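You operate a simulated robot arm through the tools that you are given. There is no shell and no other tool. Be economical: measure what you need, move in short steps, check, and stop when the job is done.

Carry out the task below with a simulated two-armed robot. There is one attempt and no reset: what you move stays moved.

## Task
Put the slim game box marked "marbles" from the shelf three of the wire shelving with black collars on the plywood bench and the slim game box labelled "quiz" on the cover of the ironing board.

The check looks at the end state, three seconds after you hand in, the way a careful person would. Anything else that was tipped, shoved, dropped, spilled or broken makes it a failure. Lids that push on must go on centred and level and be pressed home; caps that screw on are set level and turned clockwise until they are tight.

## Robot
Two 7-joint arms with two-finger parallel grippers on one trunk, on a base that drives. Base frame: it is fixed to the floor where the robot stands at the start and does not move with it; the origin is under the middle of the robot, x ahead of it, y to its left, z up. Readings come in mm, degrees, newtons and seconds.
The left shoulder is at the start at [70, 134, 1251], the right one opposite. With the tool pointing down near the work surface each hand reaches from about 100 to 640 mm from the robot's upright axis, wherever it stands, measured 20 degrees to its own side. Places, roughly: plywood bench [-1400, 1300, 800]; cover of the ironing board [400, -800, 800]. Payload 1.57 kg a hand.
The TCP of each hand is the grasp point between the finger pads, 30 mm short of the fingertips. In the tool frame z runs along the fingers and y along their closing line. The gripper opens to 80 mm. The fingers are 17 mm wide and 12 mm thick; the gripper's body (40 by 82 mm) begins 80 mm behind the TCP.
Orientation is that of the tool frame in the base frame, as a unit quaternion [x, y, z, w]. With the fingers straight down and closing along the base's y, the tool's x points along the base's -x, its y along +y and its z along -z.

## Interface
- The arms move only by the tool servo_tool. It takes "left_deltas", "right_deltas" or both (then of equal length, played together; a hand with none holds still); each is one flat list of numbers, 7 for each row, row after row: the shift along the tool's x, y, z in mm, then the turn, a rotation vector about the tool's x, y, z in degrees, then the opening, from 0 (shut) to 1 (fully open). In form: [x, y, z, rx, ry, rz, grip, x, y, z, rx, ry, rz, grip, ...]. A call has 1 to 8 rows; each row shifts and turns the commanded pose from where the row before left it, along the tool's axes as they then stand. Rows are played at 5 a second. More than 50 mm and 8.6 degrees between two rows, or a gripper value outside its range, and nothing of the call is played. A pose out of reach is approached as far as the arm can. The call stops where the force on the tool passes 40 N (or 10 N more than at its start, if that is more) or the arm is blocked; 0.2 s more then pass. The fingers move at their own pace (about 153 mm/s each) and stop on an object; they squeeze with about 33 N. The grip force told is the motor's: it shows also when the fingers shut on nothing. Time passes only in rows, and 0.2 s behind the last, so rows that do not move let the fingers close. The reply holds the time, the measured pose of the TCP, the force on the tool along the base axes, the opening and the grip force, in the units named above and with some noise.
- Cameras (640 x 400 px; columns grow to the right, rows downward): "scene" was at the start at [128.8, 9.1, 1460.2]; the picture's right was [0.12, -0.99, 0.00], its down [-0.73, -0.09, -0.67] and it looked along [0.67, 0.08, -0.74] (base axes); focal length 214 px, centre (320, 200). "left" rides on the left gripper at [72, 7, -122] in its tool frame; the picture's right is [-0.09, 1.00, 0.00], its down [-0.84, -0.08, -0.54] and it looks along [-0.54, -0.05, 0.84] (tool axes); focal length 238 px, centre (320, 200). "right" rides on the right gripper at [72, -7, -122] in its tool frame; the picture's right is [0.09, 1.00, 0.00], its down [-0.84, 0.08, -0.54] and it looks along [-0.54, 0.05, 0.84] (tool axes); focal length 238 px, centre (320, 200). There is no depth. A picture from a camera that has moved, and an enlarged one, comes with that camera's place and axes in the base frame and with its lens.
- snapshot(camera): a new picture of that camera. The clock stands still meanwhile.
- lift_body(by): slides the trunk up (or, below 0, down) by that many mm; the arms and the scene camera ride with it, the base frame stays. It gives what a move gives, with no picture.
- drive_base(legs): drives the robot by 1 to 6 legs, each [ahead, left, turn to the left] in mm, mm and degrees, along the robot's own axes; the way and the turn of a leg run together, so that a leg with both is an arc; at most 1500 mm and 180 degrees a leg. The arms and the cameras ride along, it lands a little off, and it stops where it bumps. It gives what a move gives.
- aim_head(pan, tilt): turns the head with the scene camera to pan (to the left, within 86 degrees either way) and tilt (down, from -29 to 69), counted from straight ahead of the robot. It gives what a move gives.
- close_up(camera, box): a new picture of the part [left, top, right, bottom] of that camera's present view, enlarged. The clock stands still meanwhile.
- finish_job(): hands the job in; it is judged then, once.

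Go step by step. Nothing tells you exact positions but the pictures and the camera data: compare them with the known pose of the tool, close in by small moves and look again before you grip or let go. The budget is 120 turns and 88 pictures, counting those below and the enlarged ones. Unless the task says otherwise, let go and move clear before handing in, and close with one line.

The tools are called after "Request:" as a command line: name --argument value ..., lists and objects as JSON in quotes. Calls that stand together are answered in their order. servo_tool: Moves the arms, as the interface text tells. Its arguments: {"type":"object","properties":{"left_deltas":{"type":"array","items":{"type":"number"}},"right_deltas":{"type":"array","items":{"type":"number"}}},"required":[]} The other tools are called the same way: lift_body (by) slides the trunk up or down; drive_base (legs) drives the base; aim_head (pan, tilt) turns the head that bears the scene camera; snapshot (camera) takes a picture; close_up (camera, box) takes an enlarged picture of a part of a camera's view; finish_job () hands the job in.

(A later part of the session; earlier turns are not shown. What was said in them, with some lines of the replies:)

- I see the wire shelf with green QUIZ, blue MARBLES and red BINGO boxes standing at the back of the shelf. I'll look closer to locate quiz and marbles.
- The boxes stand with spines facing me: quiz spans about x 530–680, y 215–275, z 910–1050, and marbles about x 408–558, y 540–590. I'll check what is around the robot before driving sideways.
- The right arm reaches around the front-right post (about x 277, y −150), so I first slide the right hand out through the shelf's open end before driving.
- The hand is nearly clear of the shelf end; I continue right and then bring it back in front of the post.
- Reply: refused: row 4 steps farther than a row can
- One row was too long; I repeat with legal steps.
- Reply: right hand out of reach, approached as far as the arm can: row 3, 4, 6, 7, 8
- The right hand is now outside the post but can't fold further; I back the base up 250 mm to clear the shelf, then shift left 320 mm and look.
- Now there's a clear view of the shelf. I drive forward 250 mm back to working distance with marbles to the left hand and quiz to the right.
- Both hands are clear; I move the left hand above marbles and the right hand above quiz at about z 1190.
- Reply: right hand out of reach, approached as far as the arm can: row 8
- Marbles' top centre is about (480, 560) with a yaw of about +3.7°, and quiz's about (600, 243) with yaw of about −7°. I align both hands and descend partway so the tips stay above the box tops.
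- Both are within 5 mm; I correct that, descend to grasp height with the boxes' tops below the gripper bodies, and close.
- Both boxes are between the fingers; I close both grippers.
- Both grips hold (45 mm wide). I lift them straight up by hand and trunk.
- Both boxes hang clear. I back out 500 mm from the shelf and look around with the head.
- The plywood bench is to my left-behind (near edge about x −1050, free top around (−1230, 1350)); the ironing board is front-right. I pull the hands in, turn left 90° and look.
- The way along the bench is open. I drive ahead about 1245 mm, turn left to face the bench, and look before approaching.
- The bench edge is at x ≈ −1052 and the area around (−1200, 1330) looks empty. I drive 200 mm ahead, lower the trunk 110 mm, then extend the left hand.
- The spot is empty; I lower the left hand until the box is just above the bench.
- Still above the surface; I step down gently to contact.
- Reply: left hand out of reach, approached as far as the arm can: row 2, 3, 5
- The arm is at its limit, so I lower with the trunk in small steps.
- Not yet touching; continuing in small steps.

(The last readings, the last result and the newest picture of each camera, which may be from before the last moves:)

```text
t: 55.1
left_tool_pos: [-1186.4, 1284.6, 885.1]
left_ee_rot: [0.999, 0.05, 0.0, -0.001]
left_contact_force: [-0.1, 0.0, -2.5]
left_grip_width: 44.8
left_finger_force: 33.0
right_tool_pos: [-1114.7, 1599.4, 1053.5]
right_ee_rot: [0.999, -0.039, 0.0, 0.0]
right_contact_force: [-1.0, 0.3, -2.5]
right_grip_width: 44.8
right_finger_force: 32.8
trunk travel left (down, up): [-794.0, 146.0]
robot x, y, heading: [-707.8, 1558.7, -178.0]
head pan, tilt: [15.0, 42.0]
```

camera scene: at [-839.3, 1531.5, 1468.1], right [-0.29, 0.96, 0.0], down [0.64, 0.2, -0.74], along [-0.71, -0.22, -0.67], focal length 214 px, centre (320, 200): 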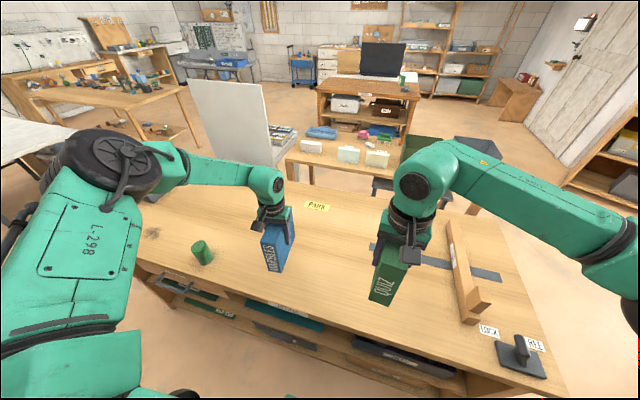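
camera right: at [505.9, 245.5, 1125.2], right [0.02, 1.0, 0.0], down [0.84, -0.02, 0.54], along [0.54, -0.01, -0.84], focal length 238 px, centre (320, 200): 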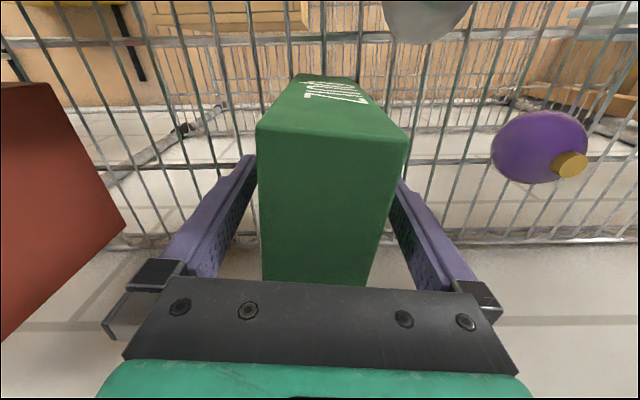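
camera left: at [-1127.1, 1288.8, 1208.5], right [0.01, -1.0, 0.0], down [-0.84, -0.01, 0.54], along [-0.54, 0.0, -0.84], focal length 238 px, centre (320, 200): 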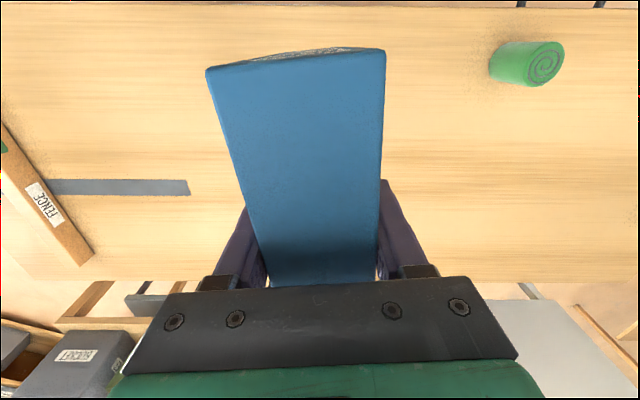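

Request:
close_up --camera "scene" --box '[240, 210, 320, 270]'

Request:
snapshot --camera "left"

```text
6.67 times, centred on (280, 240) of scene
camera zoom: at [-840.0, 1531.4, 1437.0], right [-0.29, 0.96, 0.0], down [0.64, 0.2, -0.74], along [-0.71, -0.22, -0.67], focal length 1430 px, centre (587, -67)
```

zoom: 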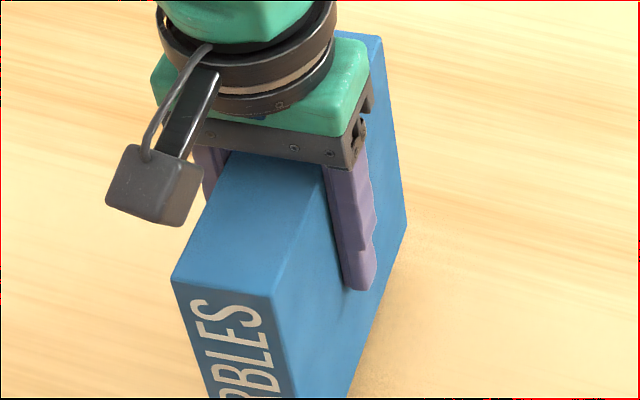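

```text
53 pictures are left
camera left: at [-1113.6, 1284.4, 1008.6], right [0.01, -1.0, 0.0], down [-0.84, -0.01, 0.54], along [-0.54, 0.0, -0.84], focal length 238 px, centre (320, 200)
```

left: 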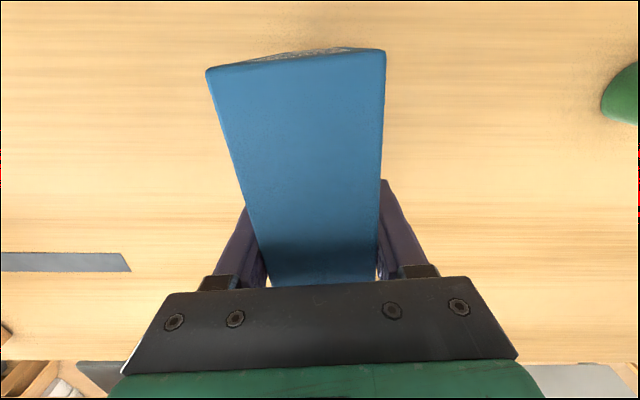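

Triangulating the ruler in the two left-camera views puts the bench top near z ≈ 755–775, so I continue down.

Request:
lift_body --by -8

Request:
lift_body --by -4

Request:
lift_body --by -4

Request:
close_up --camera "scene" --box '[220, 200, 348, 280]'

```text
t: 55.6
left_tool_pos: [-1185.6, 1284.7, 878.6]
left_ee_rot: [0.999, 0.051, 0.0, 0.0]
left_contact_force: [0.5, 0.8, -3.1]
left_grip_width: 44.6
left_finger_force: 32.7
right_tool_pos: [-1113.7, 1599.7, 1045.0]
right_ee_rot: [0.999, -0.039, 0.001, 0.001]
right_contact_force: [-0.1, 0.4, -2.8]
right_grip_width: 44.8
right_finger_force: 33.2
trunk travel left (down, up): [-786.0, 154.0]
robot x, y, heading: [-707.1, 1559.7, -178.0]
head pan, tilt: [15.0, 42.0]
```

```text
t: 56.2
left_tool_pos: [-1185.5, 1284.9, 874.3]
left_ee_rot: [0.999, 0.05, 0.0, 0.0]
left_contact_force: [0.2, -0.1, -2.9]
left_grip_width: 44.6
left_finger_force: 32.7
right_tool_pos: [-1114.3, 1599.4, 1040.0]
right_ee_rot: [0.999, -0.038, 0.001, 0.0]
right_contact_force: [0.4, 0.4, -2.4]
right_grip_width: 44.7
right_finger_force: 32.4
trunk travel left (down, up): [-782.0, 158.0]
robot x, y, heading: [-710.9, 1555.0, -178.0]
head pan, tilt: [15.0, 42.0]
```

```text
t: 56.7
left_tool_pos: [-1184.7, 1284.2, 870.0]
left_ee_rot: [0.999, 0.05, 0.001, 0.0]
left_contact_force: [-0.5, -0.5, -2.9]
left_grip_width: 44.8
left_finger_force: 32.9
right_tool_pos: [-1114.0, 1598.2, 1037.7]
right_ee_rot: [0.999, -0.04, 0.0, 0.0]
right_contact_force: [0.0, -0.2, -3.1]
right_grip_width: 44.7
right_finger_force: 33.3
trunk travel left (down, up): [-778.0, 162.0]
robot x, y, heading: [-708.5, 1561.7, -178.2]
head pan, tilt: [15.0, 42.0]
```

```text
5.00 times, centred on (284, 240) of scene
camera zoom: at [-840.0, 1531.4, 1421.0], right [-0.29, 0.96, 0.0], down [0.64, 0.2, -0.74], along [-0.71, -0.22, -0.67], focal length 1072 px, centre (500, 0)
```

zoom: 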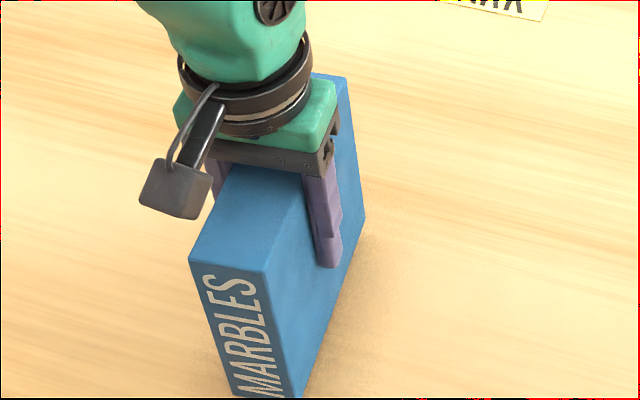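

Request:
lift_body --by -4

Request:
lift_body --by -3

Request:
lift_body --by -3

Request:
lift_body --by -3

```text
t: 57.2
left_tool_pos: [-1185.5, 1284.2, 865.6]
left_ee_rot: [0.999, 0.049, 0.0, 0.0]
left_contact_force: [0.2, -0.1, -3.1]
left_grip_width: 44.7
left_finger_force: 32.5
right_tool_pos: [-1114.3, 1599.3, 1032.1]
right_ee_rot: [0.999, -0.039, 0.002, -0.001]
right_contact_force: [0.1, -0.6, -2.8]
right_grip_width: 44.9
right_finger_force: 33.3
trunk travel left (down, up): [-774.0, 166.0]
robot x, y, heading: [-708.6, 1558.4, -177.8]
head pan, tilt: [15.0, 42.0]
```

```text
t: 57.8
left_tool_pos: [-1184.4, 1283.8, 863.3]
left_ee_rot: [0.999, 0.05, 0.001, 0.0]
left_contact_force: [0.5, 0.3, -2.4]
left_grip_width: 45.0
left_finger_force: 32.6
right_tool_pos: [-1113.4, 1598.8, 1030.3]
right_ee_rot: [0.999, -0.039, 0.001, 0.0]
right_contact_force: [-0.2, 0.2, -2.5]
right_grip_width: 44.9
right_finger_force: 32.9
trunk travel left (down, up): [-771.0, 169.0]
robot x, y, heading: [-706.4, 1556.4, -177.7]
head pan, tilt: [15.0, 42.0]
```

```text
t: 58.3
left_tool_pos: [-1185.5, 1284.1, 860.7]
left_ee_rot: [0.999, 0.05, 0.0, 0.0]
left_contact_force: [-0.6, 0.2, -3.2]
left_grip_width: 45.1
left_finger_force: 33.2
right_tool_pos: [-1114.6, 1597.7, 1027.0]
right_ee_rot: [0.999, -0.039, 0.0, -0.001]
right_contact_force: [0.3, -0.2, -3.3]
right_grip_width: 44.8
right_finger_force: 33.1
trunk travel left (down, up): [-768.0, 172.0]
robot x, y, heading: [-708.7, 1561.2, -178.1]
head pan, tilt: [15.0, 42.0]
```

```text
t: 58.8
left_tool_pos: [-1185.1, 1283.3, 855.9]
left_ee_rot: [0.999, 0.05, 0.0, 0.0]
left_contact_force: [-0.4, -1.2, -2.4]
left_grip_width: 44.7
left_finger_force: 32.7
right_tool_pos: [-1114.0, 1598.6, 1024.5]
right_ee_rot: [0.999, -0.039, 0.001, 0.0]
right_contact_force: [-0.1, -0.1, -3.2]
right_grip_width: 44.9
right_finger_force: 32.8
trunk travel left (down, up): [-765.0, 175.0]
robot x, y, heading: [-706.5, 1560.2, -177.9]
head pan, tilt: [15.0, 42.0]
```

Request:
lift_body --by -3

Request:
lift_body --by -3

Request:
lift_body --by -3

Request:
close_up --camera "scene" --box '[220, 210, 348, 290]'

```text
t: 59.3
left_tool_pos: [-1185.6, 1283.6, 853.8]
left_ee_rot: [0.999, 0.049, -0.001, 0.0]
left_contact_force: [0.1, -0.1, -2.5]
left_grip_width: 44.7
left_finger_force: 32.8
right_tool_pos: [-1113.2, 1598.9, 1020.1]
right_ee_rot: [0.999, -0.039, 0.001, 0.0]
right_contact_force: [-0.2, -0.1, -2.4]
right_grip_width: 45.0
right_finger_force: 33.1
trunk travel left (down, up): [-762.0, 178.0]
robot x, y, heading: [-707.5, 1558.5, -178.2]
head pan, tilt: [15.0, 42.0]
```

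```text
t: 59.8
left_tool_pos: [-1185.7, 1284.2, 852.5]
left_ee_rot: [0.999, 0.05, -0.001, 0.0]
left_contact_force: [-1.5, -4.3, 16.2]
left_grip_width: 44.9
left_finger_force: 32.9
right_tool_pos: [-1112.0, 1599.5, 1019.6]
right_ee_rot: [0.999, -0.039, 0.0, 0.001]
right_contact_force: [0.2, -0.3, -2.0]
right_grip_width: 44.9
right_finger_force: 32.6
trunk travel left (down, up): [-759.0, 181.0]
robot x, y, heading: [-714.5, 1556.4, -178.1]
head pan, tilt: [15.0, 42.0]
```

```text
t: 60.4
left_tool_pos: [-1184.1, 1284.8, 851.8]
left_ee_rot: [0.999, 0.05, -0.004, 0.0]
left_contact_force: [-4.2, -5.9, 29.3]
left_grip_width: 44.0
left_finger_force: 33.7
right_tool_pos: [-1110.2, 1600.5, 1016.9]
right_ee_rot: [0.999, -0.039, 0.0, 0.001]
right_contact_force: [1.0, -0.1, -2.3]
right_grip_width: 44.9
right_finger_force: 32.7
trunk travel left (down, up): [-756.0, 184.0]
robot x, y, heading: [-705.8, 1557.7, -177.7]
head pan, tilt: [15.0, 42.0]
```

```text
5.00 times, centred on (284, 250) of scene
camera zoom: at [-834.9, 1532.7, 1399.8], right [-0.29, 0.96, 0.0], down [0.64, 0.2, -0.74], along [-0.71, -0.22, -0.67], focal length 1072 px, centre (500, -50)
```

zoom: 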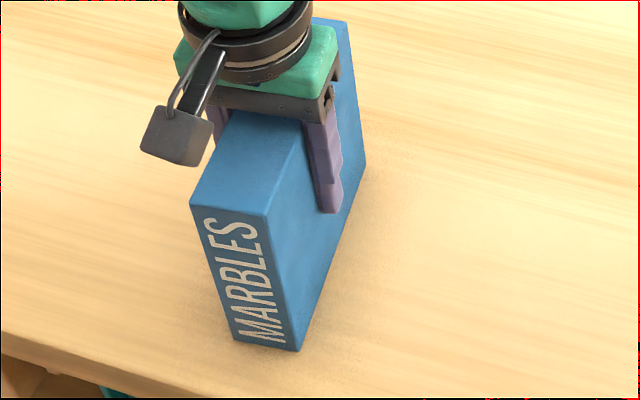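

The box has landed (contact at TCP z ≈ 853, bench ≈ 760). I relieve the press, open the hand and rise.

Request:
lift_body --by 4

Request:
servo_tool --left_deltas '[0, 0, 0, 0, 0, 0, 0.8, 0, 0, 0, 0, 0, 0, 1, 0, 0, 0, 0, 0, 0, 1]'

Request:
snapshot --camera "left"

```text
t: 60.9
left_tool_pos: [-1183.2, 1285.0, 850.9]
left_ee_rot: [0.999, 0.05, 0.001, 0.0]
left_contact_force: [-2.7, -0.9, 5.9]
left_grip_width: 44.8
left_finger_force: 33.2
right_tool_pos: [-1112.9, 1599.2, 1019.9]
right_ee_rot: [0.999, -0.04, 0.0, 0.0]
right_contact_force: [-0.7, -0.2, -3.8]
right_grip_width: 44.6
right_finger_force: 32.8
trunk travel left (down, up): [-760.0, 180.0]
robot x, y, heading: [-708.0, 1558.7, -177.7]
head pan, tilt: [15.0, 42.0]
```

```text
t: 61.7
left_tool_pos: [-1184.0, 1283.5, 852.9]
left_ee_rot: [0.999, 0.05, -0.001, 0.0]
left_contact_force: [1.1, -0.3, 0.3]
left_grip_width: 80.0
left_finger_force: 0.1
right_tool_pos: [-1113.7, 1600.1, 1019.5]
right_ee_rot: [0.999, -0.039, 0.0, 0.0]
right_contact_force: [-0.1, 0.5, -2.3]
right_grip_width: 44.8
right_finger_force: 32.2
trunk travel left (down, up): [-760.0, 180.0]
robot x, y, heading: [-710.9, 1558.0, -177.9]
head pan, tilt: [15.0, 42.0]
```

```text
50 pictures are left
camera left: at [-1112.8, 1284.7, 974.9], right [0.01, -1.0, 0.0], down [-0.84, -0.01, 0.54], along [-0.54, 0.0, -0.84], focal length 238 px, centre (320, 200)
```

left: 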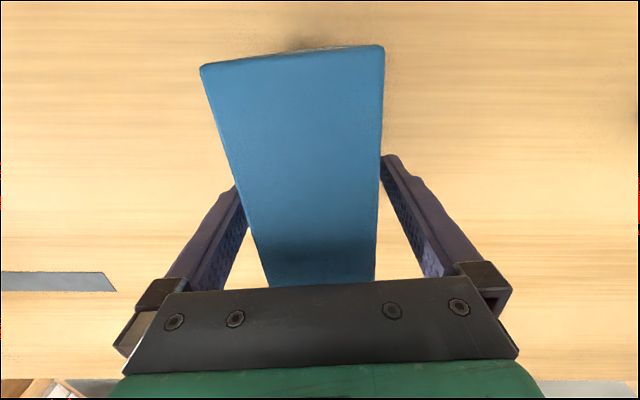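

Released with clearance on both sides; I raise the trunk straight up.

Request:
lift_body --by 170

Request:
snapshot --camera "scene"

```text
t: 63.6
left_tool_pos: [-1184.0, 1282.9, 1021.8]
left_ee_rot: [0.999, 0.049, 0.0, -0.001]
left_contact_force: [0.4, -0.5, 0.8]
left_grip_width: 80.0
left_finger_force: 0.1
right_tool_pos: [-1113.6, 1598.7, 1188.3]
right_ee_rot: [0.999, -0.039, 0.0, -0.001]
right_contact_force: [0.2, -1.0, -3.3]
right_grip_width: 44.7
right_finger_force: 32.7
trunk travel left (down, up): [-930.0, 10.0]
robot x, y, heading: [-703.6, 1554.0, -178.2]
head pan, tilt: [15.0, 42.0]
```

```text
49 pictures are left
camera scene: at [-839.2, 1531.8, 1573.1], right [-0.29, 0.96, 0.0], down [0.64, 0.2, -0.74], along [-0.71, -0.22, -0.67], focal length 214 px, centre (320, 200)
```

scene: 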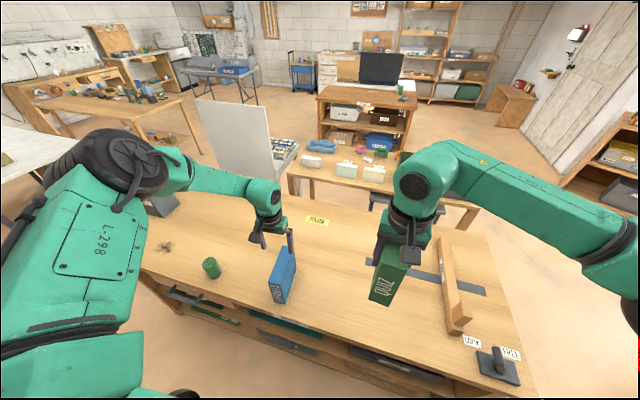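

Marbles stands on the bench. I raise and retract the left hand, back off, and travel to the ironing-board side, stopping to look.

Request:
servo_tool --left_deltas '[0, 0, -45, 0, 0, 0, 1, 0, 0, -45, 0, 0, 0, 1, 0, 0, -45, 0, 0, 0, 1, 45, 0, 0, 0, 0, 0, 1, 45, 0, 0, 0, 0, 0, 0.5, 45, 0, 0, 0, 0, 0, 0.5]'

Request:
drive_base --legs '[[-210, 0, 0], [0, 0, 88], [1000, 0, 0]]'

Request:
aim_head --pan 10 --tilt 30

Request:
snapshot --camera "scene"

```text
t: 65.0
left_tool_pos: [-1048.3, 1296.1, 1157.2]
left_ee_rot: [0.999, 0.05, 0.0, -0.001]
left_contact_force: [0.5, -0.3, 0.4]
left_grip_width: 39.9
left_finger_force: 0.1
right_tool_pos: [-1111.7, 1599.7, 1190.3]
right_ee_rot: [0.999, -0.039, -0.001, 0.001]
right_contact_force: [-0.3, -0.5, -2.8]
right_grip_width: 44.7
right_finger_force: 33.1
trunk travel left (down, up): [-930.0, 10.0]
robot x, y, heading: [-710.1, 1557.4, -178.0]
head pan, tilt: [15.0, 42.0]
```

```text
t: 75.2
left_tool_pos: [-282.5, 201.2, 1156.9]
left_ee_rot: [0.693, 0.721, 0.0, 0.001]
left_contact_force: [0.2, 0.1, 0.0]
left_grip_width: 40.2
left_finger_force: 0.1
right_tool_pos: [-588.6, 155.5, 1189.9]
right_ee_rot: [0.755, 0.656, 0.0, 0.0]
right_contact_force: [-0.3, -0.3, -1.8]
right_grip_width: 44.8
right_finger_force: 33.1
trunk travel left (down, up): [-930.0, 10.0]
robot x, y, heading: [-523.9, 558.0, -91.4]
head pan, tilt: [15.0, 42.0]
```

```text
t: 75.9
left_tool_pos: [-282.1, 198.9, 1158.1]
left_ee_rot: [0.693, 0.721, 0.0, 0.0]
left_contact_force: [-0.3, 0.2, 1.0]
left_grip_width: 40.1
left_finger_force: 0.0
right_tool_pos: [-590.2, 155.3, 1188.7]
right_ee_rot: [0.755, 0.656, 0.0, 0.001]
right_contact_force: [0.0, -0.5, -3.3]
right_grip_width: 44.6
right_finger_force: 33.2
trunk travel left (down, up): [-930.0, 10.0]
robot x, y, heading: [-521.8, 559.4, -91.7]
head pan, tilt: [10.0, 30.0]
```

```text
48 pictures are left
camera scene: at [-511.5, 417.1, 1591.4], right [-0.99, -0.15, 0.0], down [-0.07, 0.5, -0.87], along [0.13, -0.86, -0.5], focal length 214 px, centre (320, 200)
```

scene: 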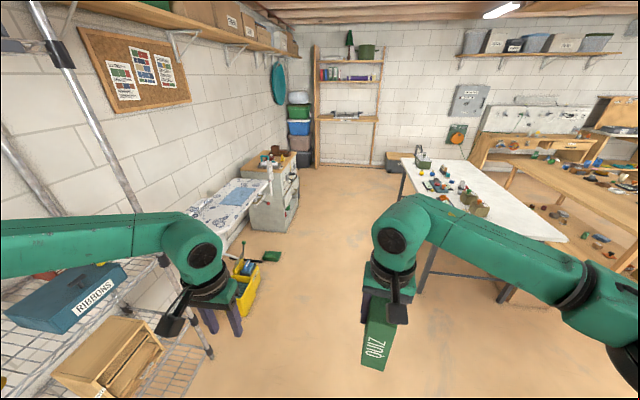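

The floor to the ironing board is clear. I continue ahead ~980 mm and turn left to face it.

Request:
drive_base --legs '[[980, 0, 0], [0, 0, 91.5]]'

Request:
aim_head --pan -15 --tilt 35

Request:
snapshot --camera "scene"

```text
t: 85.0
left_tool_pos: [-204.2, -183.9, 1158.1]
left_ee_rot: [-0.046, 0.999, 0.0, -0.002]
left_contact_force: [0.2, -0.1, -0.3]
left_grip_width: 40.0
left_finger_force: 0.0
right_tool_pos: [-142.1, -487.8, 1189.7]
right_ee_rot: [0.042, 0.999, 0.0, -0.001]
right_contact_force: [-0.1, 0.0, -3.6]
right_grip_width: 45.0
right_finger_force: 33.5
trunk travel left (down, up): [-930.0, 10.0]
robot x, y, heading: [-541.6, -441.9, 1.3]
head pan, tilt: [10.0, 30.0]
```

```text
t: 85.9
left_tool_pos: [-204.4, -184.0, 1156.9]
left_ee_rot: [-0.047, 0.999, 0.0, 0.0]
left_contact_force: [1.6, -0.4, 0.2]
left_grip_width: 40.1
left_finger_force: 0.2
right_tool_pos: [-142.7, -486.5, 1189.7]
right_ee_rot: [0.043, 0.999, -0.001, 0.0]
right_contact_force: [-0.1, -0.5, -3.8]
right_grip_width: 44.9
right_finger_force: 32.8
trunk travel left (down, up): [-930.0, 10.0]
robot x, y, heading: [-547.1, -440.5, 1.5]
head pan, tilt: [-15.0, 35.0]
```

```text
47 pictures are left
camera scene: at [-411.2, -462.1, 1583.6], right [-0.23, -0.97, 0.0], down [-0.56, 0.13, -0.82], along [0.8, -0.19, -0.57], focal length 214 px, centre (320, 200)
```

scene: 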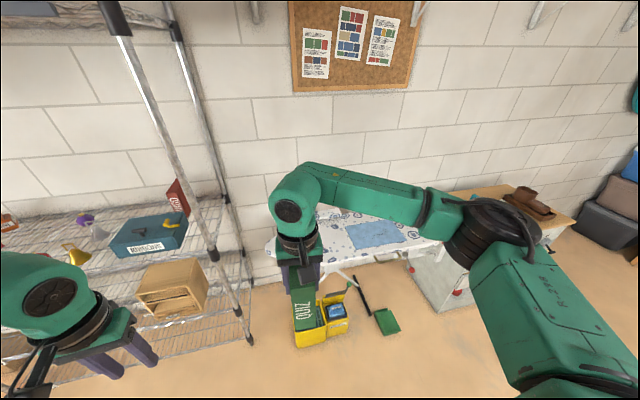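

The board spans about x 170–440, y −370 to −1220; the patterned area around (300, −640) looks free. I drive 330 mm ahead and extend the right hand over it for a look.

Request:
drive_base --legs '[[325, 0, -1.5]]'

Request:
servo_tool --right_deltas '[-20, -40, 0, 0, 0, 0, 0, -20, -40, 0, 0, 0, 0, 0, -20, -40, 0, 0, 0, 0, 0, -10, -20, 0, 0, 0, 0, 0]'

Request:
snapshot --camera "right"

Request:
snapshot --camera "scene"

```text
t: 88.0
left_tool_pos: [120.5, -187.2, 1158.3]
left_ee_rot: [-0.034, 0.999, -0.001, 0.001]
left_contact_force: [-0.2, 0.1, 0.1]
left_grip_width: 40.1
left_finger_force: 0.1
right_tool_pos: [172.1, -492.7, 1190.3]
right_ee_rot: [0.056, 0.998, 0.0, 0.001]
right_contact_force: [0.2, 0.1, -1.7]
right_grip_width: 44.7
right_finger_force: 32.4
trunk travel left (down, up): [-930.0, 10.0]
robot x, y, heading: [-229.8, -439.8, 0.2]
head pan, tilt: [-15.0, 35.0]
```

```text
t: 89.0
left_tool_pos: [123.4, -188.3, 1156.1]
left_ee_rot: [-0.035, 0.999, 0.001, 0.0]
left_contact_force: [-0.3, 0.8, 0.0]
left_grip_width: 39.7
left_finger_force: 0.0
right_tool_pos: [231.0, -640.0, 1188.2]
right_ee_rot: [0.056, 0.998, 0.0, -0.001]
right_contact_force: [-0.3, 0.6, -3.1]
right_grip_width: 44.7
right_finger_force: 33.4
trunk travel left (down, up): [-930.0, 10.0]
robot x, y, heading: [-229.1, -437.5, 0.2]
head pan, tilt: [-15.0, 35.0]
```

```text
46 pictures are left
camera right: at [159.1, -639.5, 1309.0], right [0.02, 1.0, 0.0], down [0.84, -0.02, 0.54], along [0.54, -0.01, -0.84], focal length 238 px, centre (320, 200)
```

right: 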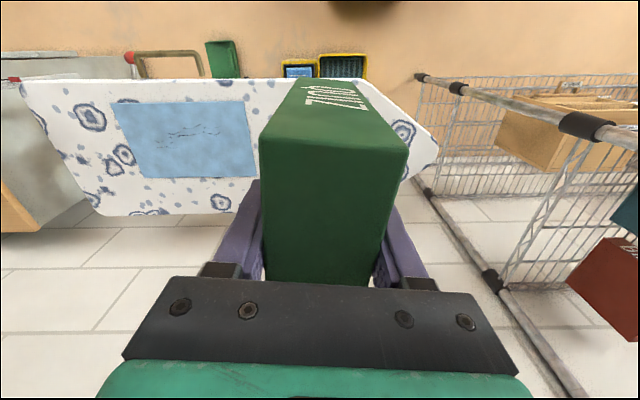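

```text
45 pictures are left
camera scene: at [-91.6, -461.9, 1583.5], right [-0.26, -0.97, 0.0], down [-0.56, 0.15, -0.82], along [0.79, -0.21, -0.57], focal length 214 px, centre (320, 200)
```

scene: 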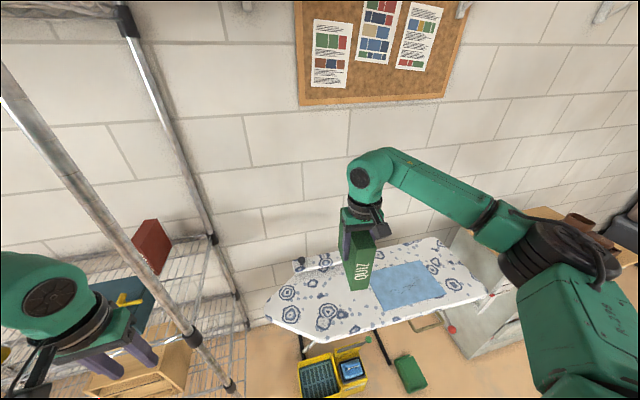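

The board (x ≈ 212–530) has a blue cloth beyond y −780 and an item along its back edge. I enlarge that region to choose the landing spot.

Request:
close_up --camera "scene" --box '[250, 225, 410, 325]'

```text
4.00 times, centred on (330, 275) of scene
camera zoom: at [-91.6, -461.9, 1583.5], right [-0.26, -0.97, 0.0], down [-0.56, 0.15, -0.82], along [0.79, -0.21, -0.57], focal length 858 px, centre (280, -100)
```

zoom: 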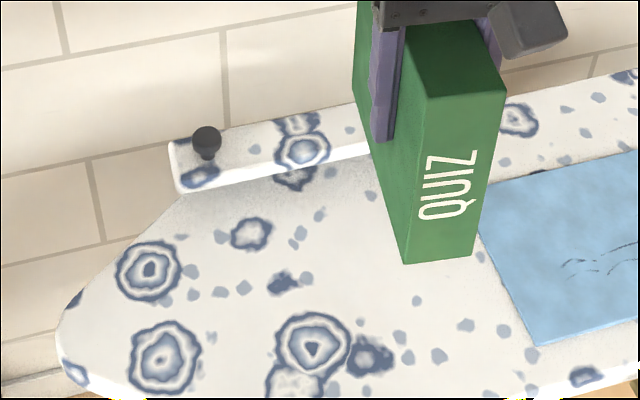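

A raised sleeve board sits along the back edge (x ≳ 430), so I'll place quiz on the main cover at about x 250–400, y −620. I shift there, then lower with the trunk.

Request:
servo_tool --right_deltas '[-33, 14, 0, 0, 0, 0, 0, -33, 13.5, 0, 0, 0, 0, 0, 0, 0, 0, 0, 0, 0, 0]'

Request:
lift_body --by -170

Request:
snapshot --camera "right"

Request:
snapshot --camera "scene"

```text
t: 89.8
left_tool_pos: [122.5, -188.9, 1157.0]
left_ee_rot: [-0.033, 0.999, 0.0, 0.001]
left_contact_force: [0.8, 0.1, -0.2]
left_grip_width: 40.1
left_finger_force: 0.1
right_tool_pos: [296.9, -620.8, 1188.7]
right_ee_rot: [0.055, 0.999, -0.001, 0.0]
right_contact_force: [-0.4, 0.8, -2.7]
right_grip_width: 44.9
right_finger_force: 33.2
trunk travel left (down, up): [-930.0, 10.0]
robot x, y, heading: [-229.4, -438.1, -0.2]
head pan, tilt: [-15.0, 35.0]
```

```text
t: 91.8
left_tool_pos: [123.0, -188.0, 987.7]
left_ee_rot: [-0.033, 0.999, 0.0, 0.0]
left_contact_force: [-0.1, 0.1, 0.0]
left_grip_width: 40.2
left_finger_force: 0.1
right_tool_pos: [297.8, -620.6, 1017.7]
right_ee_rot: [0.055, 0.998, 0.0, 0.0]
right_contact_force: [-0.4, -0.3, -2.5]
right_grip_width: 45.0
right_finger_force: 33.2
trunk travel left (down, up): [-760.0, 180.0]
robot x, y, heading: [-226.9, -436.1, 0.0]
head pan, tilt: [-15.0, 35.0]
```

```text
43 pictures are left
camera right: at [226.1, -619.3, 1140.6], right [0.02, 1.0, 0.0], down [0.84, -0.02, 0.54], along [0.54, -0.01, -0.84], focal length 238 px, centre (320, 200)
```

right: 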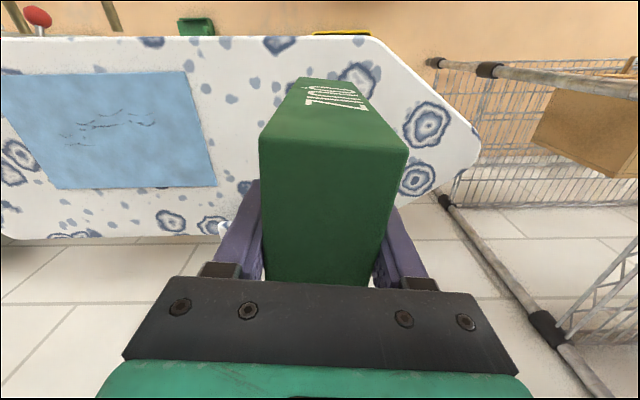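

```text
42 pictures are left
camera scene: at [-92.7, -461.2, 1413.7], right [-0.26, -0.97, 0.0], down [-0.55, 0.15, -0.82], along [0.79, -0.21, -0.57], focal length 214 px, centre (320, 200)
```

scene: 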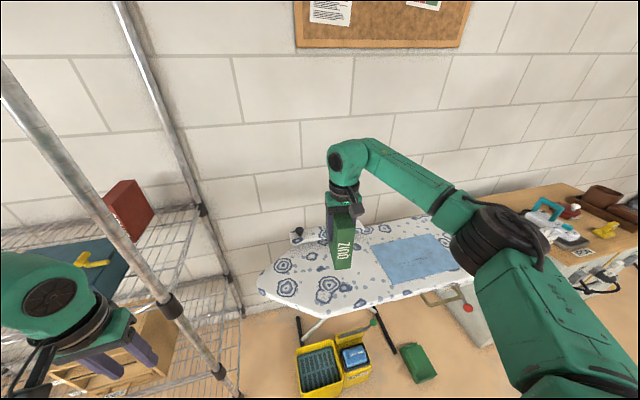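

Alignment looks good: box over the main cover, ahead of the sleeve board. I lower the arm 100 mm and then in small guarded steps.

Request:
servo_tool --right_deltas '[0, 0, 40, 0, 0, 0, 0, 0, 0, 40, 0, 0, 0, 0, 0, 0, 20, 0, 0, 0, 0, 0, 0, 0, 0, 0, 0, 0]'

Request:
close_up --camera "scene" --box '[250, 200, 410, 300]'

```text
t: 92.8
left_tool_pos: [122.9, -188.7, 987.1]
left_ee_rot: [-0.034, 0.999, 0.0, 0.0]
left_contact_force: [0.4, 0.0, -0.2]
left_grip_width: 40.0
left_finger_force: 0.0
right_tool_pos: [296.7, -619.2, 917.9]
right_ee_rot: [0.055, 0.998, 0.0, -0.001]
right_contact_force: [-1.1, 0.4, -2.3]
right_grip_width: 44.7
right_finger_force: 33.0
trunk travel left (down, up): [-760.0, 180.0]
robot x, y, heading: [-229.6, -440.7, 0.2]
head pan, tilt: [-15.0, 35.0]
```

```text
4.00 times, centred on (330, 250) of scene
camera zoom: at [-92.5, -461.1, 1413.6], right [-0.26, -0.97, 0.0], down [-0.55, 0.15, -0.82], along [0.79, -0.21, -0.57], focal length 858 px, centre (280, 0)
```

zoom: 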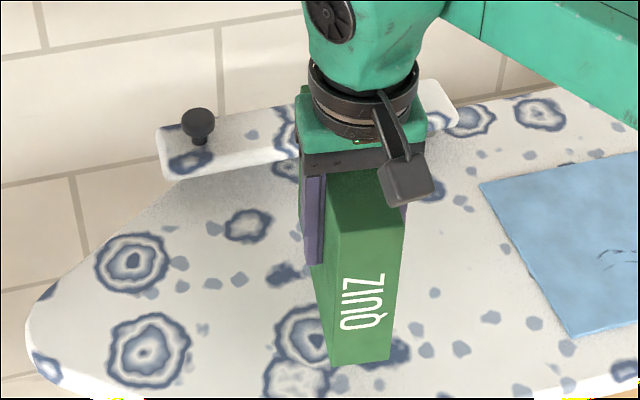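

The box back (x ≈ 397) clears the sleeve board (x ≈ 467). Stepping down gently to contact.

Request:
servo_tool --right_deltas '[0, 0, 10, 0, 0, 0, 0, 0, 0, 5, 0, 0, 0, 0, 0, 0, 4, 0, 0, 0, 0, 0, 0, 3, 0, 0, 0, 0, 0, 0, 0, 0, 0, 0, 0]'

Request:
servo_tool --right_deltas '[0, 0, 3, 0, 0, 0, 0, 0, 0, 3, 0, 0, 0, 0, 0, 0, 0, 0, 0, 0, 0]'

Request:
servo_tool --right_deltas '[0, 0, 3, 0, 0, 0, 0, 0, 0, 0, 0, 0, 0, 0]'

```text
t: 94.0
left_tool_pos: [122.8, -187.4, 987.4]
left_ee_rot: [-0.033, 0.999, 0.001, 0.0]
left_contact_force: [-0.3, 0.4, 0.4]
left_grip_width: 39.9
left_finger_force: 0.0
right_tool_pos: [297.1, -621.6, 896.7]
right_ee_rot: [0.055, 0.998, 0.0, -0.001]
right_contact_force: [0.0, 0.6, -2.7]
right_grip_width: 44.8
right_finger_force: 33.1
trunk travel left (down, up): [-760.0, 180.0]
robot x, y, heading: [-229.6, -438.3, 0.3]
head pan, tilt: [-15.0, 35.0]
```

```text
t: 94.8
left_tool_pos: [122.0, -187.5, 986.9]
left_ee_rot: [-0.034, 0.999, 0.0, 0.0]
left_contact_force: [0.4, -0.4, -0.4]
left_grip_width: 40.4
left_finger_force: 0.1
right_tool_pos: [296.4, -620.5, 889.8]
right_ee_rot: [0.055, 0.998, 0.0, -0.001]
right_contact_force: [0.2, -0.8, -2.4]
right_grip_width: 44.7
right_finger_force: 32.9
trunk travel left (down, up): [-760.0, 180.0]
robot x, y, heading: [-223.4, -437.5, -0.1]
head pan, tilt: [-15.0, 35.0]
```

```text
t: 95.4
left_tool_pos: [123.4, -187.7, 987.1]
left_ee_rot: [-0.033, 0.999, 0.001, 0.0]
left_contact_force: [-0.6, -0.2, 0.4]
left_grip_width: 40.0
left_finger_force: 0.1
right_tool_pos: [297.2, -620.6, 887.4]
right_ee_rot: [0.056, 0.998, 0.0, -0.002]
right_contact_force: [0.4, 0.4, -2.3]
right_grip_width: 44.6
right_finger_force: 32.9
trunk travel left (down, up): [-760.0, 180.0]
robot x, y, heading: [-225.8, -441.2, 0.0]
head pan, tilt: [-15.0, 35.0]
```

Request:
servo_tool --right_deltas '[0, 0, 3, 0, 0, 0, 0, 0, 0, 0, 0, 0, 0, 0]'

Request:
servo_tool --right_deltas '[0, 0, 3, 0, 0, 0, 0, 0, 0, 0, 0, 0, 0, 0]'

Request:
servo_tool --right_deltas '[0, 0, 2, 0, 0, 0, 0, 0, 0, 0, 0, 0, 0, 0]'

Request:
close_up --camera "scene" --box '[270, 220, 398, 300]'

```text
t: 96.0
left_tool_pos: [122.4, -187.1, 985.8]
left_ee_rot: [-0.033, 0.999, 0.0, 0.0]
left_contact_force: [0.0, 0.4, -0.2]
left_grip_width: 39.9
left_finger_force: 0.1
right_tool_pos: [295.5, -621.5, 884.7]
right_ee_rot: [0.056, 0.998, 0.0, -0.001]
right_contact_force: [0.5, -0.2, -3.2]
right_grip_width: 44.9
right_finger_force: 32.9
trunk travel left (down, up): [-760.0, 180.0]
robot x, y, heading: [-229.4, -435.4, 0.0]
head pan, tilt: [-15.0, 35.0]
```

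```text
t: 96.6
left_tool_pos: [122.0, -188.0, 987.7]
left_ee_rot: [-0.032, 0.999, 0.0, -0.001]
left_contact_force: [1.0, 0.4, -0.5]
left_grip_width: 40.1
left_finger_force: 0.0
right_tool_pos: [296.5, -620.9, 882.8]
right_ee_rot: [0.055, 0.998, 0.001, -0.001]
right_contact_force: [0.5, -0.1, -3.3]
right_grip_width: 45.1
right_finger_force: 32.5
trunk travel left (down, up): [-760.0, 180.0]
robot x, y, heading: [-229.4, -437.5, 0.2]
head pan, tilt: [-15.0, 35.0]
```

```text
t: 97.2
left_tool_pos: [122.3, -187.7, 986.3]
left_ee_rot: [-0.033, 0.999, 0.0, -0.001]
left_contact_force: [0.0, 0.4, 0.7]
left_grip_width: 40.1
left_finger_force: 0.1
right_tool_pos: [296.2, -622.1, 880.2]
right_ee_rot: [0.056, 0.998, 0.001, -0.001]
right_contact_force: [0.2, 0.3, -2.3]
right_grip_width: 44.9
right_finger_force: 33.5
trunk travel left (down, up): [-760.0, 180.0]
robot x, y, heading: [-229.0, -434.5, 0.2]
head pan, tilt: [-15.0, 35.0]
```

```text
5.00 times, centred on (334, 260) of scene
camera zoom: at [-92.5, -461.1, 1413.6], right [-0.26, -0.97, 0.0], down [-0.55, 0.15, -0.82], along [0.79, -0.21, -0.57], focal length 1072 px, centre (250, -100)
```

zoom: 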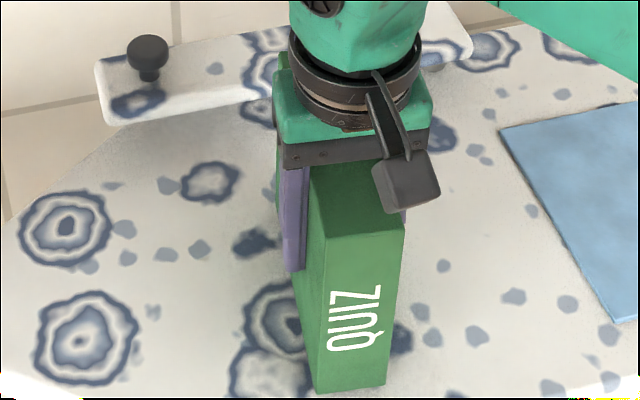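

Still hanging; I keep going with guarded 3 mm steps.

Request:
servo_tool --right_deltas '[0, 0, 3, 0, 0, 0, 0, 0, 0, 0, 0, 0, 0, 0, 0, 0, 3, 0, 0, 0, 0, 0, 0, 0, 0, 0, 0, 0]'

Request:
servo_tool --right_deltas '[0, 0, 3, 0, 0, 0, 0, 0, 0, 0, 0, 0, 0, 0]'

Request:
servo_tool --right_deltas '[0, 0, 3, 0, 0, 0, 0, 0, 0, 0, 0, 0, 0, 0]'

Request:
close_up --camera "scene" --box '[270, 240, 398, 320]'

```text
t: 98.2
left_tool_pos: [122.1, -187.3, 986.9]
left_ee_rot: [-0.033, 0.999, 0.0, 0.001]
left_contact_force: [-0.1, 0.2, -0.1]
left_grip_width: 40.2
left_finger_force: 0.1
right_tool_pos: [297.0, -620.0, 873.2]
right_ee_rot: [0.056, 0.998, 0.0, 0.0]
right_contact_force: [0.3, -0.4, -1.3]
right_grip_width: 44.8
right_finger_force: 33.5
trunk travel left (down, up): [-760.0, 180.0]
robot x, y, heading: [-225.3, -439.0, 0.1]
head pan, tilt: [-15.0, 35.0]
```

```text
t: 98.8
left_tool_pos: [120.8, -187.8, 987.0]
left_ee_rot: [-0.033, 0.999, -0.001, 0.001]
left_contact_force: [-0.4, 0.3, 0.5]
left_grip_width: 40.0
left_finger_force: 0.1
right_tool_pos: [296.3, -620.9, 874.2]
right_ee_rot: [0.056, 0.998, 0.001, 0.002]
right_contact_force: [5.1, -4.1, 19.4]
right_grip_width: 44.9
right_finger_force: 33.2
trunk travel left (down, up): [-760.0, 180.0]
robot x, y, heading: [-226.7, -439.1, -0.1]
head pan, tilt: [-15.0, 35.0]
```

```text
t: 99.4
left_tool_pos: [120.0, -187.4, 988.6]
left_ee_rot: [-0.033, 0.999, 0.001, 0.002]
left_contact_force: [0.1, -0.2, 0.0]
left_grip_width: 40.3
left_finger_force: 0.1
right_tool_pos: [295.6, -620.7, 871.1]
right_ee_rot: [0.056, 0.998, 0.001, 0.003]
right_contact_force: [5.8, -6.4, 30.3]
right_grip_width: 44.7
right_finger_force: 33.7
trunk travel left (down, up): [-760.0, 180.0]
robot x, y, heading: [-230.5, -440.3, 0.1]
head pan, tilt: [-15.0, 35.0]
```

```text
5.00 times, centred on (334, 280) of scene
camera zoom: at [-97.2, -460.6, 1414.3], right [-0.26, -0.97, 0.0], down [-0.55, 0.15, -0.82], along [0.79, -0.21, -0.57], focal length 1072 px, centre (250, -200)
```

zoom: 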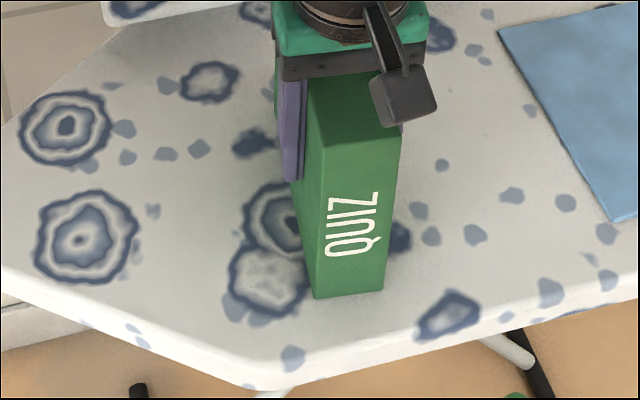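

Landed on the cover, with margin to the edge. I relieve the press, open and check.

Request:
servo_tool --right_deltas '[0, 0, -4, 0, 0, 0, 0, 0, 0, 0, 0, 0, 0, 0, 0, 0, 0, 0, 0, 0, 0.8, 0, 0, 0, 0, 0, 0, 1, 0, 0, 0, 0, 0, 0, 1]'

Request:
snapshot --camera "right"

```text
t: 100.6
left_tool_pos: [122.1, -186.8, 986.6]
left_ee_rot: [-0.033, 0.999, 0.0, 0.0]
left_contact_force: [-0.9, 0.2, 0.2]
left_grip_width: 40.0
left_finger_force: 0.0
right_tool_pos: [298.2, -620.1, 871.7]
right_ee_rot: [0.054, 0.999, 0.0, -0.001]
right_contact_force: [1.0, 0.5, 0.6]
right_grip_width: 80.1
right_finger_force: 0.1
trunk travel left (down, up): [-760.0, 180.0]
robot x, y, heading: [-229.3, -437.9, 0.0]
head pan, tilt: [-15.0, 35.0]
```

```text
38 pictures are left
camera right: at [226.4, -618.7, 994.0], right [0.02, 1.0, 0.0], down [0.84, -0.02, 0.54], along [0.54, -0.01, -0.84], focal length 238 px, centre (320, 200)
```

right: 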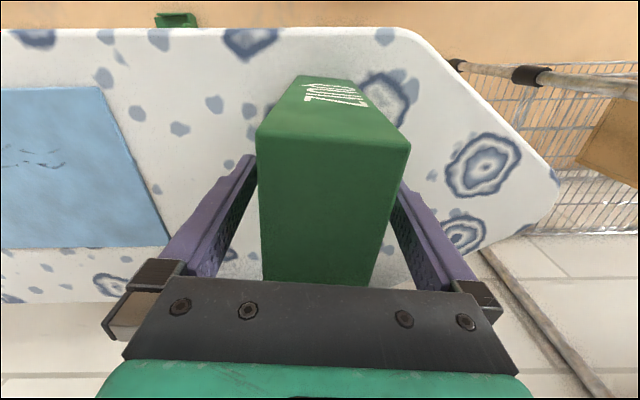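

Released and upright with finger clearance on both sides. I lift straight up by trunk and arm, then check.

Request:
lift_body --by 170

Request:
servo_tool --right_deltas '[0, 0, -45, 0, 0, 0, 1, 0, 0, -45, 0, 0, 0, 1, 45, 0, 0, 0, 0, 0, 1, 45, 0, 0, 0, 0, 0, 1]'

Request:
drive_base --legs '[[-250, 0, 0]]'

Request:
snapshot --camera "scene"

```text
t: 102.5
left_tool_pos: [122.9, -187.7, 1156.7]
left_ee_rot: [-0.033, 0.999, 0.0, 0.0]
left_contact_force: [0.5, 0.0, -0.1]
left_grip_width: 40.0
left_finger_force: 0.0
right_tool_pos: [297.4, -620.1, 1043.1]
right_ee_rot: [0.055, 0.998, 0.0, 0.0]
right_contact_force: [0.2, -0.3, -0.1]
right_grip_width: 80.2
right_finger_force: 0.1
trunk travel left (down, up): [-930.0, 10.0]
robot x, y, heading: [-229.4, -440.5, -0.1]
head pan, tilt: [-15.0, 35.0]
```

```text
t: 103.5
left_tool_pos: [119.7, -187.4, 1157.1]
left_ee_rot: [-0.033, 0.999, 0.0, 0.002]
left_contact_force: [0.7, 0.3, 1.0]
left_grip_width: 40.1
left_finger_force: 0.2
right_tool_pos: [206.4, -610.1, 1131.9]
right_ee_rot: [0.056, 0.998, 0.0, 0.001]
right_contact_force: [0.3, 0.5, -0.2]
right_grip_width: 80.0
right_finger_force: 0.2
trunk travel left (down, up): [-930.0, 10.0]
robot x, y, heading: [-233.4, -442.3, 0.2]
head pan, tilt: [-15.0, 35.0]
```

```text
t: 105.3
left_tool_pos: [-127.9, -188.4, 1156.5]
left_ee_rot: [-0.033, 0.999, 0.0, -0.001]
left_contact_force: [-0.7, -0.8, 0.8]
left_grip_width: 39.8
left_finger_force: 0.0
right_tool_pos: [-42.5, -612.0, 1129.8]
right_ee_rot: [0.055, 0.998, -0.001, -0.002]
right_contact_force: [0.1, 0.4, 0.2]
right_grip_width: 79.9
right_finger_force: 0.1
trunk travel left (down, up): [-930.0, 10.0]
robot x, y, heading: [-483.6, -437.2, -0.3]
head pan, tilt: [-15.0, 35.0]
```

```text
37 pictures are left
camera scene: at [-342.4, -461.7, 1583.3], right [-0.26, -0.97, 0.0], down [-0.56, 0.15, -0.82], along [0.79, -0.21, -0.58], focal length 214 px, centre (320, 200)
```

scene: 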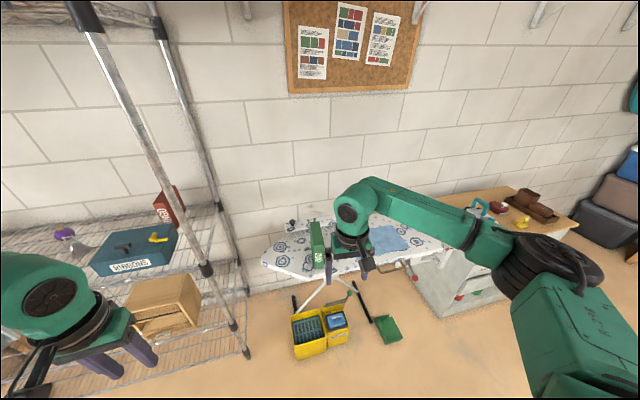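

The quiz box stands on the ironing-board cover, marbles was last seen standing on the bench, and both hands are clear. I hand in.

Request:
finish_job

```text
The job is handed in.
```

I put the marbles box on the plywood bench and the quiz box on the ironing board cover. Both stand upright and I saw nothing else moved, though I last saw the marbles box just after releasing it.
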